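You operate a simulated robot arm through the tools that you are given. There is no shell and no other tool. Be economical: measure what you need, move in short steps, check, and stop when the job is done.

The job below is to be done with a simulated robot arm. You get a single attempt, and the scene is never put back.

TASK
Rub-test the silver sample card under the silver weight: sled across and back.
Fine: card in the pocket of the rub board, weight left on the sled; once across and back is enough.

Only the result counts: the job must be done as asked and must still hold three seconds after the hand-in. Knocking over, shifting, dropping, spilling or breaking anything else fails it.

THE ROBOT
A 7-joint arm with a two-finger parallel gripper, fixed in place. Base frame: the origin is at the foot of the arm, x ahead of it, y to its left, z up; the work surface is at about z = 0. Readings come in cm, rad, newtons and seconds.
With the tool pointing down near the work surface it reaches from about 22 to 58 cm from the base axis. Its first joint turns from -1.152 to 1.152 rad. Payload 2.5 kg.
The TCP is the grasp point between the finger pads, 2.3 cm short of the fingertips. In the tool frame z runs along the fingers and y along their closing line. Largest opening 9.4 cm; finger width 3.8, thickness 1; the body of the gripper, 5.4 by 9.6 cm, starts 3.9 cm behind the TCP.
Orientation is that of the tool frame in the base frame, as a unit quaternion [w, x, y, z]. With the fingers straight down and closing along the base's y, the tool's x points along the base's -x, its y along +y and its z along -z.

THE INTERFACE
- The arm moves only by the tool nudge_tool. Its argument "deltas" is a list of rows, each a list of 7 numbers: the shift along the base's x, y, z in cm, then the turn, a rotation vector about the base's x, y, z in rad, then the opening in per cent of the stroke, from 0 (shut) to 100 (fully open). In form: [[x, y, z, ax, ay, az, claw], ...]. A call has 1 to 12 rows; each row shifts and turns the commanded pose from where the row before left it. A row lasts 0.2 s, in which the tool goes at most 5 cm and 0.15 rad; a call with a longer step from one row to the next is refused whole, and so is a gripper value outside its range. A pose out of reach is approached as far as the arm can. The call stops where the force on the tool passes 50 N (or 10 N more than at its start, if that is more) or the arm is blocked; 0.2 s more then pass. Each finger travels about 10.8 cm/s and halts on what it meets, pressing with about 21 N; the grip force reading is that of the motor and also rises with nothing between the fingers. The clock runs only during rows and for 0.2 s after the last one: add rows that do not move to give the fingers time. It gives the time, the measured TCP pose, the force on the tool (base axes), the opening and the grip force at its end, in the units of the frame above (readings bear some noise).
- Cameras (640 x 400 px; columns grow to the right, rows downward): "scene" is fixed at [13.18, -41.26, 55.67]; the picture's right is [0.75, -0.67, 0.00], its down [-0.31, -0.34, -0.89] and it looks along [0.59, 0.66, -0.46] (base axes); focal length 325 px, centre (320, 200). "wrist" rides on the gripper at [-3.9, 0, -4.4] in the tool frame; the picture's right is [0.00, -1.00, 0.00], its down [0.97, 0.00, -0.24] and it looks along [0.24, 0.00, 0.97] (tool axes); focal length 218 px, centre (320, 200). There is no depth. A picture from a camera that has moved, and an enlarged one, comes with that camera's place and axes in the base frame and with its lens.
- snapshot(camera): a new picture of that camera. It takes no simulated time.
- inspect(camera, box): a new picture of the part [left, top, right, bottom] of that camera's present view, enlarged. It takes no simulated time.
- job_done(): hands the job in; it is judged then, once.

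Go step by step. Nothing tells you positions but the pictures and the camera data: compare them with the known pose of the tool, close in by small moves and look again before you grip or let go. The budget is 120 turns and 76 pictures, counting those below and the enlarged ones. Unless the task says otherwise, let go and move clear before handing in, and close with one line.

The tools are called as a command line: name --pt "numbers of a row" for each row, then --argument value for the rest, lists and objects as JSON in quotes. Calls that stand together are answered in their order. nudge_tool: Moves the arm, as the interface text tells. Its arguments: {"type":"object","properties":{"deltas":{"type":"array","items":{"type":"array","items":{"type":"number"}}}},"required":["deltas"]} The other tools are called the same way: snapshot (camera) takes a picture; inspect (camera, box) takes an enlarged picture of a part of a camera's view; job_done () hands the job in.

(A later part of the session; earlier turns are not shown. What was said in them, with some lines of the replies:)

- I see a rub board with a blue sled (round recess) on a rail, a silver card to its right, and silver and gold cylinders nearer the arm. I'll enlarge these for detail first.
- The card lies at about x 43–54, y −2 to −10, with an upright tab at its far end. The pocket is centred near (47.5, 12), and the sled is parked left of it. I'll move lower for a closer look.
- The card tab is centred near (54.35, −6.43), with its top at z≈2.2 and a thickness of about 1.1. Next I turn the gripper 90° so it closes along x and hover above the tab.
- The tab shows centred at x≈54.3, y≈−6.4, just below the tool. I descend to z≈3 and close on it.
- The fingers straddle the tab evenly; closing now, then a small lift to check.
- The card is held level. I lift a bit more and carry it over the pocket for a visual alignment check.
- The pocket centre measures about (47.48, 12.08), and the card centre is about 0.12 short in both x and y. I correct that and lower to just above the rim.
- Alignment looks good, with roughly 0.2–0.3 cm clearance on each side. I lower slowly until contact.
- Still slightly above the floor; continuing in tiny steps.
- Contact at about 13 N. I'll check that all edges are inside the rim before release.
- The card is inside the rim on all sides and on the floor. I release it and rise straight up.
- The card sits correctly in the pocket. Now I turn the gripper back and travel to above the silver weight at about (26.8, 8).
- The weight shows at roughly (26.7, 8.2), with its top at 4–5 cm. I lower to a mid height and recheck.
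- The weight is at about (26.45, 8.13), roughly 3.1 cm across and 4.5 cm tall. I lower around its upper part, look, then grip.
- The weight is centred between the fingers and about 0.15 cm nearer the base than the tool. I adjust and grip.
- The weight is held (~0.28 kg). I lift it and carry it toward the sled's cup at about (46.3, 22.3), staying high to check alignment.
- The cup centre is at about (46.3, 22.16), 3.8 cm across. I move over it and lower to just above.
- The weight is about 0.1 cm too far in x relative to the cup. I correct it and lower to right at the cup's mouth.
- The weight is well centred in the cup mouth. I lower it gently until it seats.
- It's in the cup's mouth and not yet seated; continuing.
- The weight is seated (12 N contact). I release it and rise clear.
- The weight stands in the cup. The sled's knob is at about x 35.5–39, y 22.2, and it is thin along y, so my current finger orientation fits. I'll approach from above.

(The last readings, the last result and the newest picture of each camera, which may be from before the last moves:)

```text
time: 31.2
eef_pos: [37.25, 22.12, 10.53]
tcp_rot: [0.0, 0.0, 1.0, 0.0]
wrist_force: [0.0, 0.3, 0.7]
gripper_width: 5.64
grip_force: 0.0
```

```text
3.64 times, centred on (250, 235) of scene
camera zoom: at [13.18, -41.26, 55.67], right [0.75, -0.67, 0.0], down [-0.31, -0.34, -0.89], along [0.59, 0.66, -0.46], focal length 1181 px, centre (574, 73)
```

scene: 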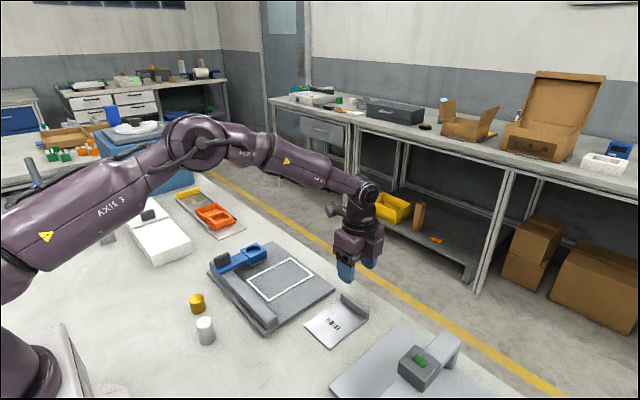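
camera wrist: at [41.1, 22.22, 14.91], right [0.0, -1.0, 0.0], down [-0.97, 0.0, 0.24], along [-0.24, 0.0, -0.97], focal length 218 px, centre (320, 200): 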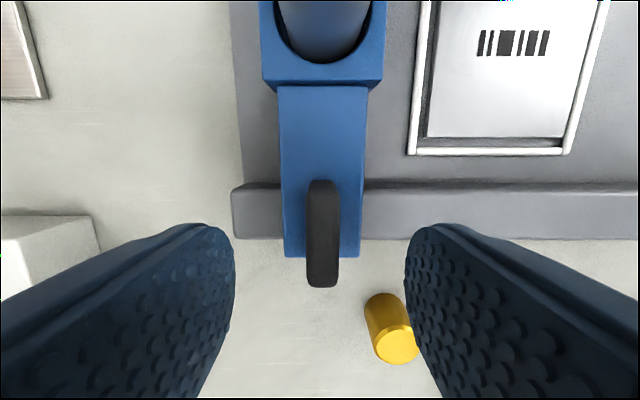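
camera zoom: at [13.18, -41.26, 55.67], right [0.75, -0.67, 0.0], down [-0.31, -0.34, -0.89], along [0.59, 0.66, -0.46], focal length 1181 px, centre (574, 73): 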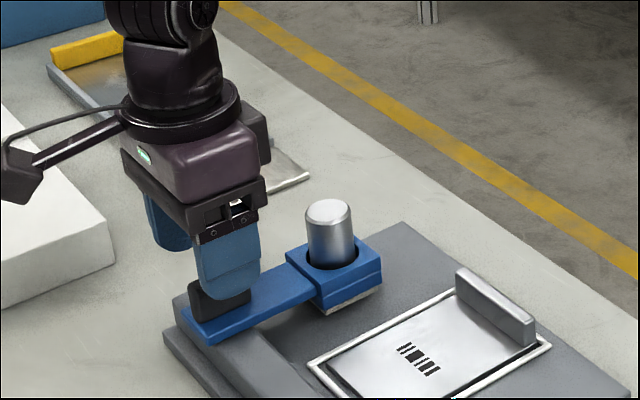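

The knob is centred between the fingers. I descend to z≈6.9 and grip it.

nudge_tool --pt "0.1 -0.05 -1.5 0 0 0 60" --pt "0 0 -1.2 0 0 0 60" --pt "0 0 -0.8 0 0 0 60" --pt "0 0 0 0 0 0 60"

snapshot --camera "wrist"

inspect --camera "scene" --box '[200, 210, 290, 280]'

```text
time: 32.2
eef_pos: [37.35, 22.0, 7.02]
tcp_rot: [0.001, -0.001, 1.0, 0.0]
wrist_force: [-0.1, 0.3, 0.1]
gripper_width: 5.64
grip_force: 0.0
```

```text
30 pictures are left
camera wrist: at [41.19, 22.21, 11.48], right [0.0, -1.0, 0.0], down [-0.97, 0.0, 0.24], along [-0.24, 0.0, -0.97], focal length 218 px, centre (320, 200)
```

wrist: 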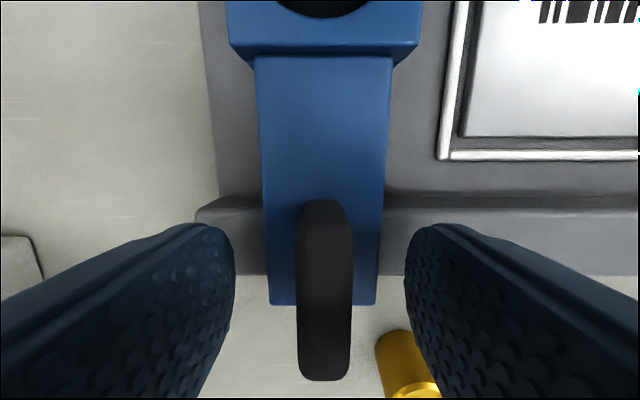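

```text
5.71 times, centred on (245, 245) of scene
camera zoom: at [13.18, -41.26, 55.67], right [0.75, -0.67, 0.0], down [-0.31, -0.34, -0.89], along [0.59, 0.66, -0.46], focal length 1856 px, centre (749, -57)
```

zoom: 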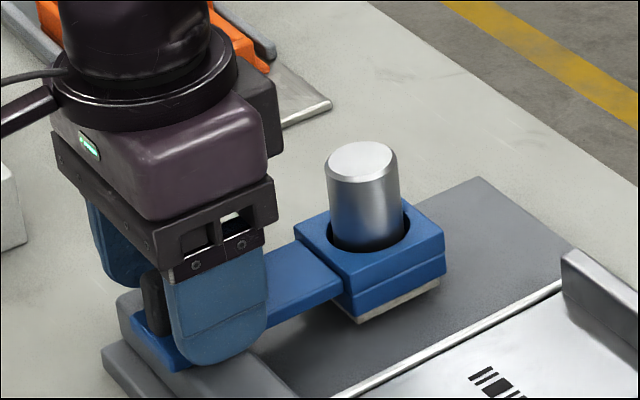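

Everything lines up; closing on the knob.

nudge_tool --pt "0 0 0 0 0 0 40" --pt "0 0 0 0 0 0 20" --pt "0 0 0 0 0 0 0" --pt "0 0 0 0 0 0 0" --pt "0 0 0 0 0 0 0"

```text
time: 33.4
eef_pos: [37.34, 21.98, 7.0]
tcp_rot: [0.0, -0.001, 1.0, -0.001]
wrist_force: [-0.1, -7.1, 3.5]
gripper_width: 1.29
grip_force: 44.4
```

Gripped at 1.3 cm width. I slide the sled slowly toward −y, starting with a short stretch.

nudge_tool --pt "0 -0.3 0 0 0 0 0" --pt "0 -0.6 0 0 0 0 0" --pt "0 -0.7 0 0 0 0 0" --pt "0 -0.7 0 0 0 0 0" --pt "0 -0.7 0 0 0 0 0" --pt "0 0 0 0 0 0 0"

inspect --camera "scene" --box '[190, 190, 320, 310]'

```text
time: 34.8
eef_pos: [37.26, 18.99, 6.97]
tcp_rot: [0.001, 0.0, 1.0, 0.0]
wrist_force: [9.1, 0.5, -15.2]
gripper_width: 1.3
grip_force: 45.4
```

```text
3.33 times, centred on (255, 250) of scene
camera zoom: at [13.18, -41.26, 55.67], right [0.75, -0.67, 0.0], down [-0.31, -0.34, -0.89], along [0.59, 0.66, -0.46], focal length 1083 px, centre (537, 33)
```

zoom: 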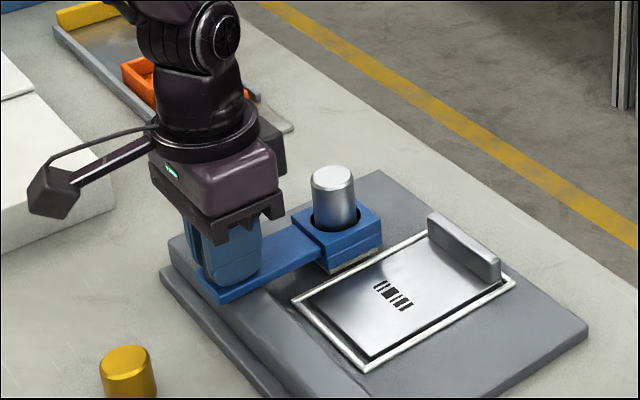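

The sled slides, but with some vertical load. I'll look closely at the head near the rim.

inspect --camera "scene" --box '[235, 220, 285, 265]'

inspect --camera "wrist" --box '[180, 0, 480, 200]'

```text
8.89 times, centred on (260, 242) of scene
camera zoom: at [13.18, -41.26, 55.67], right [0.75, -0.67, 0.0], down [-0.31, -0.34, -0.89], along [0.59, 0.66, -0.46], focal length 2888 px, centre (853, -178)
```

zoom: 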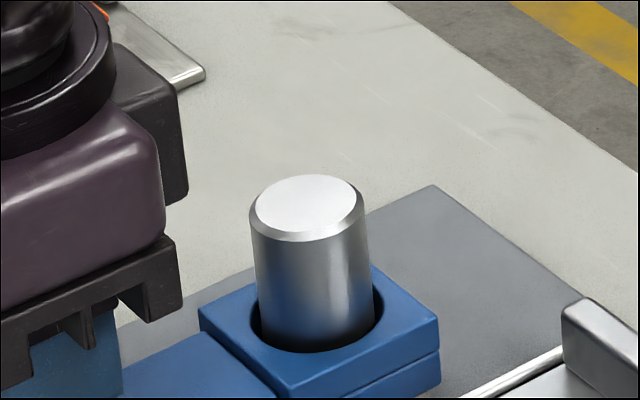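

```text
2.00 times, centred on (330, 100) of wrist
camera zoom: at [41.18, 19.12, 11.49], right [0.0, -1.0, 0.0], down [-0.97, 0.0, 0.24], along [-0.24, 0.0, -0.97], focal length 436 px, centre (300, 400)
```

zoom: 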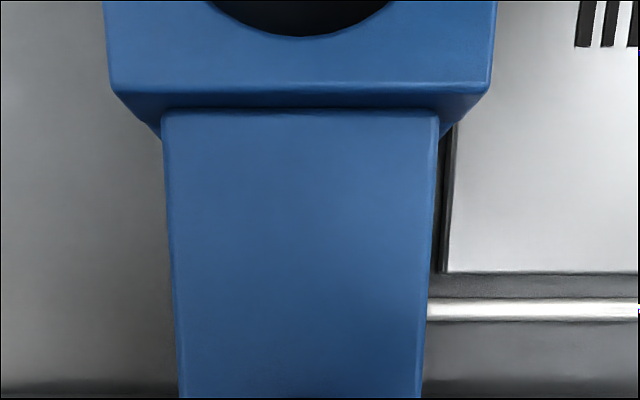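

The rigid grip seems to carry vertical load as the pad meets the rim. I'll loosen the fingers slightly so the sled floats under its own weight and is only pushed.

nudge_tool --pt "0 0 0 0 0 0 18" --pt "0 0 0 0 0 0 18" --pt "0 0 0 0 0 0 18"

inspect --camera "scene" --box '[210, 210, 300, 280]'

```text
time: 35.6
eef_pos: [37.28, 19.05, 7.16]
tcp_rot: [0.0, 0.0, 1.0, 0.0]
wrist_force: [-0.3, 0.3, 0.4]
gripper_width: 1.71
grip_force: 0.0
```

```text
5.71 times, centred on (255, 245) of scene
camera zoom: at [13.18, -41.26, 55.67], right [0.75, -0.67, 0.0], down [-0.31, -0.34, -0.89], along [0.59, 0.66, -0.46], focal length 1856 px, centre (691, -57)
```

zoom: 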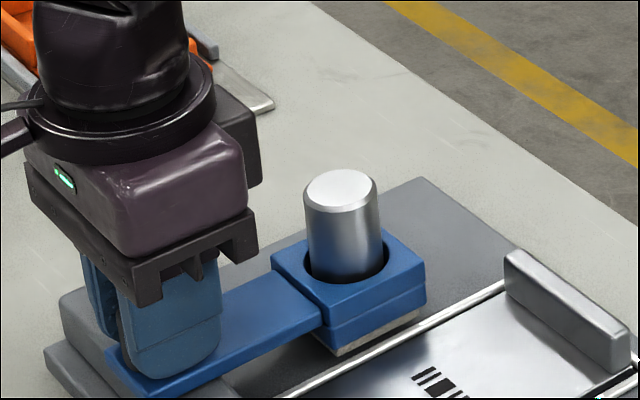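

No load now. I push the sled on across with the loose fingers.

nudge_tool --pt "0 -0.5 0 0 0 0 18" --pt "0 -0.5 0 0 0 0 18" --pt "0 -0.5 0 0 0 0 18" --pt "0 -0.5 0 0 0 0 18" --pt "0 -0.5 0 0 0 0 18" --pt "0 -0.5 0 0 0 0 18" --pt "0 0 0 0 0 0 18"

inspect --camera "scene" --box '[200, 210, 320, 310]'

```text
time: 37.2
eef_pos: [37.37, 15.98, 6.91]
tcp_rot: [0.0, 0.0, 1.0, 0.001]
wrist_force: [0.4, 0.9, 0.6]
gripper_width: 1.69
grip_force: 0.3
```

```text
4.00 times, centred on (260, 260) of scene
camera zoom: at [13.18, -41.26, 55.67], right [0.75, -0.67, 0.0], down [-0.31, -0.34, -0.89], along [0.59, 0.66, -0.46], focal length 1300 px, centre (560, -40)
```

zoom: 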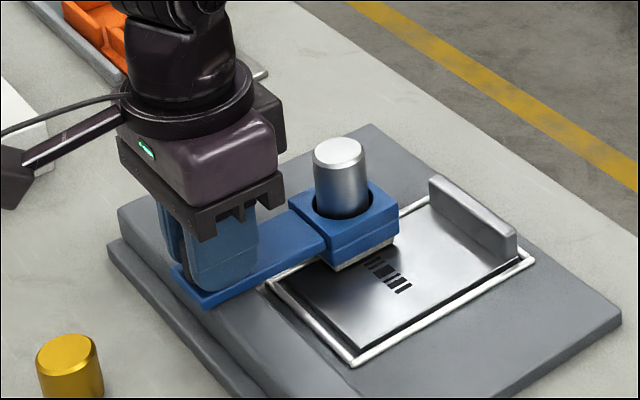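

It slides smoothly and the card stays in place. Continuing across.

nudge_tool --pt "0 -0.6 0 0 0 0 18" --pt "0 -0.6 0 0 0 0 18" --pt "0 -0.6 0 0 0 0 18" --pt "0 -0.6 0 0 0 0 18" --pt "0 -0.6 0 0 0 0 18" --pt "0 -0.6 0 0 0 0 18" --pt "0 -0.6 0 0 0 0 18" --pt "0 -0.6 0 0 0 0 18" --pt "0 -0.6 0 0 0 0 18" --pt "0 -0.6 0 0 0 0 18" --pt "0 -0.6 0 0 0 0 18" --pt "0 0 0 0 0 0 18"

inspect --camera "scene" --box '[200, 210, 350, 340]'

```text
time: 39.8
eef_pos: [37.27, 9.44, 7.01]
tcp_rot: [0.0, -0.001, 1.0, 0.0]
wrist_force: [-0.6, -1.1, -0.6]
gripper_width: 1.71
grip_force: 0.0
```

```text
3.08 times, centred on (275, 275) of scene
camera zoom: at [13.18, -41.26, 55.67], right [0.75, -0.67, 0.0], down [-0.31, -0.34, -0.89], along [0.59, 0.66, -0.46], focal length 1000 px, centre (458, -31)
```

zoom: 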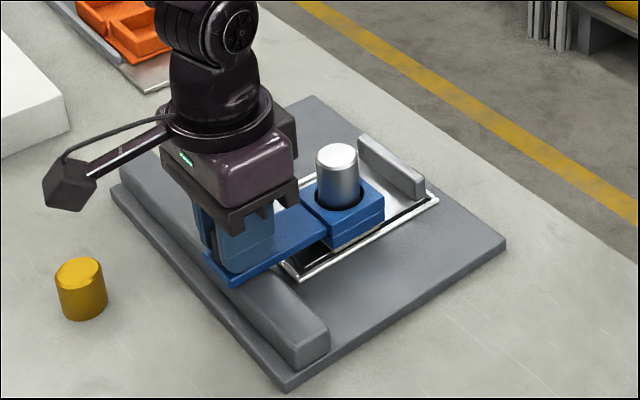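

Continuing until the head is past the far rim (sled centre at y≈4).

nudge_tool --pt "0 -0.6 0 0 0 0 18" --pt "0 -0.6 0 0 0 0 18" --pt "0 -0.6 0 0 0 0 18" --pt "0 -0.6 0 0 0 0 18" --pt "0 -0.6 0 0 0 0 18" --pt "0 -0.6 0 0 0 0 18" --pt "0 -0.5 0 0 0 0 18" --pt "0 -0.5 0 0 0 0 18" --pt "0 -0.5 0 0 0 0 18" --pt "0 -0.5 0 0 0 0 18" --pt "0 0 0 0 0 0 18"

inspect --camera "scene" --box '[200, 210, 350, 340]'

snapshot --camera "wrist"

```text
time: 42.2
eef_pos: [37.33, 3.78, 6.99]
tcp_rot: [0.0, 0.0, 1.0, 0.0]
wrist_force: [-0.5, 0.9, 0.1]
gripper_width: 1.71
grip_force: 0.4
```

```text
3.08 times, centred on (275, 275) of scene
camera zoom: at [13.18, -41.26, 55.67], right [0.75, -0.67, 0.0], down [-0.31, -0.34, -0.89], along [0.59, 0.66, -0.46], focal length 1000 px, centre (458, -31)
```

zoom: 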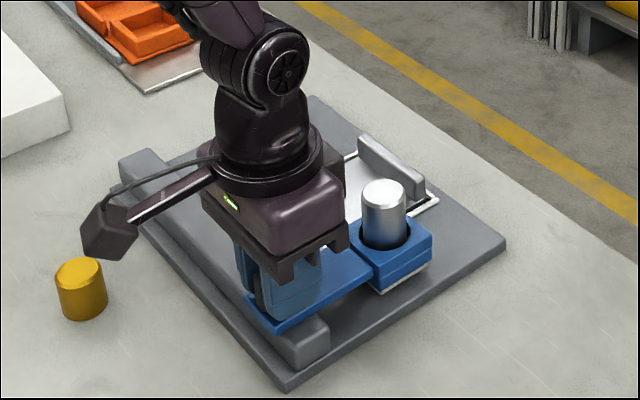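

```text
21 pictures are left
camera wrist: at [41.16, 3.93, 11.47], right [0.0, -1.0, 0.0], down [-0.97, 0.0, 0.24], along [-0.24, 0.0, -0.97], focal length 218 px, centre (320, 200)
```

wrist: 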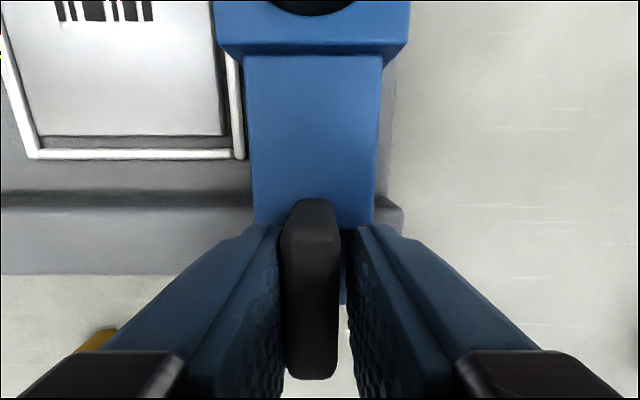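

The head is fully past the card and the card is still in the pocket. Now back in +y.

nudge_tool --pt "0 0.4 0 0 0 0 18" --pt "0 0.6 0 0 0 0 18" --pt "0 0.6 0 0 0 0 18" --pt "0 0.6 0 0 0 0 18" --pt "0 0.6 0 0 0 0 18" --pt "0 0.6 0 0 0 0 18" --pt "0 0.6 0 0 0 0 18" --pt "0 0.6 0 0 0 0 18" --pt "0 0.6 0 0 0 0 18" --pt "0 0.6 0 0 0 0 18" --pt "0 0.6 0 0 0 0 18" --pt "0 0 0 0 0 0 18"

inspect --camera "scene" --box '[200, 210, 350, 340]'

```text
time: 44.8
eef_pos: [37.38, 10.3, 6.96]
tcp_rot: [0.0, 0.0, 1.0, -0.001]
wrist_force: [-0.6, 0.1, 0.6]
gripper_width: 1.73
grip_force: 0.5
```

```text
3.08 times, centred on (275, 275) of scene
camera zoom: at [13.18, -41.26, 55.67], right [0.75, -0.67, 0.0], down [-0.31, -0.34, -0.89], along [0.59, 0.66, -0.46], focal length 1000 px, centre (458, -31)
```

zoom: 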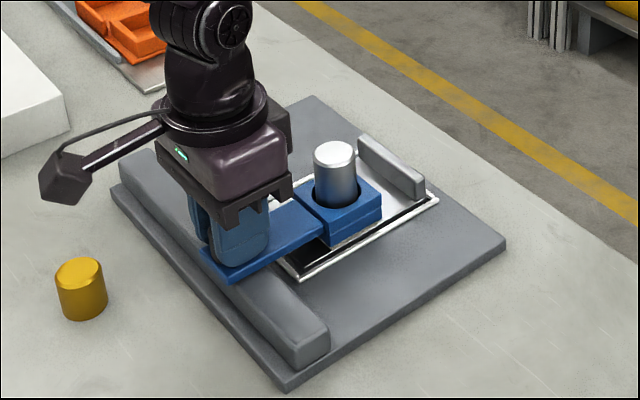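

Going back smoothly; continuing toward the parking side.

nudge_tool --pt "0 0.6 0 0 0 0 18" --pt "0 0.6 0 0 0 0 18" --pt "0 0.6 0 0 0 0 18" --pt "0 0.6 0 0 0 0 18" --pt "0 0.6 0 0 0 0 18" --pt "0 0.6 0 0 0 0 18" --pt "0 0.6 0 0 0 0 18" --pt "0 0.6 0 0 0 0 18" --pt "0 0.6 0 0 0 0 18" --pt "0 0.6 0 0 0 0 18" --pt "0 0.6 0 0 0 0 18" --pt "0 0 0 0 0 0 18"

nudge_tool --pt "0 0.6 0 0 0 0 18" --pt "0 0.6 0 0 0 0 18" --pt "0 0.6 0 0 0 0 18" --pt "0 0.6 0 0 0 0 18" --pt "0 0.6 0 0 0 0 18" --pt "0 0.6 0 0 0 0 18" --pt "0 0.6 0 0 0 0 18" --pt "0 0.6 0 0 0 0 18" --pt "0 0.6 0 0 0 0 18" --pt "0 0 0 0 0 0 18"

snapshot --camera "wrist"

inspect --camera "scene" --box '[200, 210, 350, 340]'

```text
time: 47.4
eef_pos: [37.42, 16.84, 7.08]
tcp_rot: [0.0, 0.001, 1.0, 0.0]
wrist_force: [-0.6, 0.2, -0.5]
gripper_width: 1.67
grip_force: 0.1
```

```text
time: 49.6
eef_pos: [37.33, 22.27, 7.0]
tcp_rot: [0.0, 0.0, 1.0, 0.0]
wrist_force: [-0.4, -2.1, 0.8]
gripper_width: 1.75
grip_force: 0.5
```

```text
19 pictures are left
camera wrist: at [41.22, 22.36, 11.52], right [0.0, -1.0, 0.0], down [-0.97, 0.0, 0.24], along [-0.24, 0.0, -0.97], focal length 218 px, centre (320, 200)
```

wrist: 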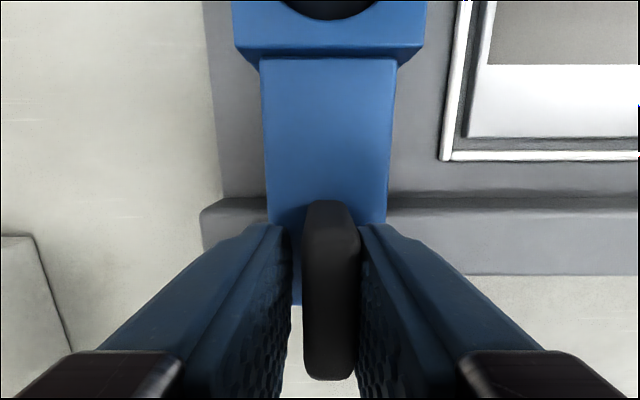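

```text
3.08 times, centred on (275, 275) of scene
camera zoom: at [13.18, -41.26, 55.67], right [0.75, -0.67, 0.0], down [-0.31, -0.34, -0.89], along [0.59, 0.66, -0.46], focal length 1000 px, centre (458, -31)
```

zoom: 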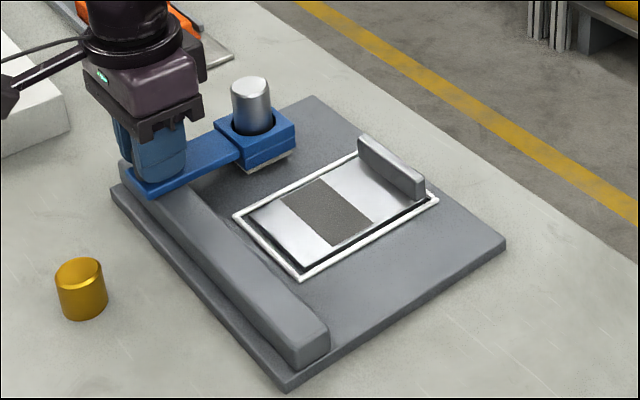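

The rub mark shows clearly on the card and the sled is back at its parking place. I open the fingers and rise clear.

nudge_tool --pt "0 -0.15 0 0 0 0 25" --pt "0 0 0 0 0 0 45" --pt "0 0 0 0 0 0 50" --pt "0 0 1 0 0 0 50" --pt "0 0 3 0 0 0 50" --pt "0 0 4 0 0 0 50" --pt "-1 -2 4 0 0 0 50" --pt "-1 -2 2 0 0 0 50" --pt "0 0 0 0 0 0 50"

snapshot --camera "scene"

snapshot --camera "wrist"

```text
time: 51.6
eef_pos: [35.4, 18.1, 21.07]
tcp_rot: [0.0, 0.0, 1.0, 0.0]
wrist_force: [0.4, -0.7, 0.3]
gripper_width: 4.7
grip_force: 0.1
```

```text
17 pictures are left
```

scene: 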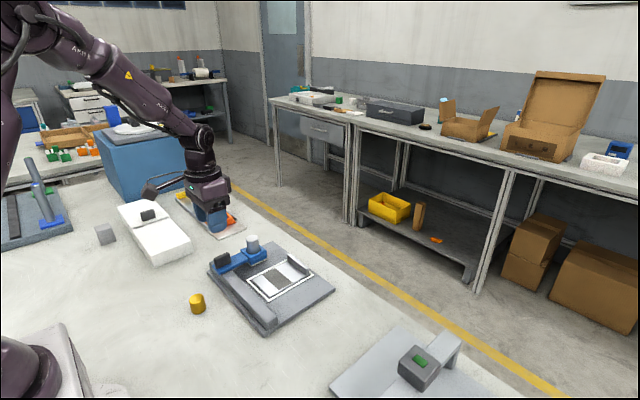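

```text
16 pictures are left
camera wrist: at [39.11, 18.19, 25.51], right [0.0, -1.0, 0.0], down [-0.97, 0.0, 0.24], along [-0.24, 0.0, -0.97], focal length 218 px, centre (320, 200)
```

wrist: 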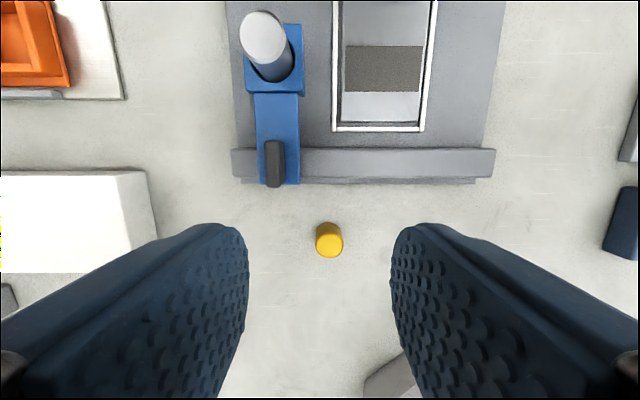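

The card is in the pocket with a rub band across it, the silver weight is on the parked sled, and nothing else has moved. I'm handing in.

job_done

```text
The job is handed in.
```

I rub-tested the silver card under the silver weight, sled once across and back: the card is in the pocket with a rub band across it, and the weight is still on the parked sled.
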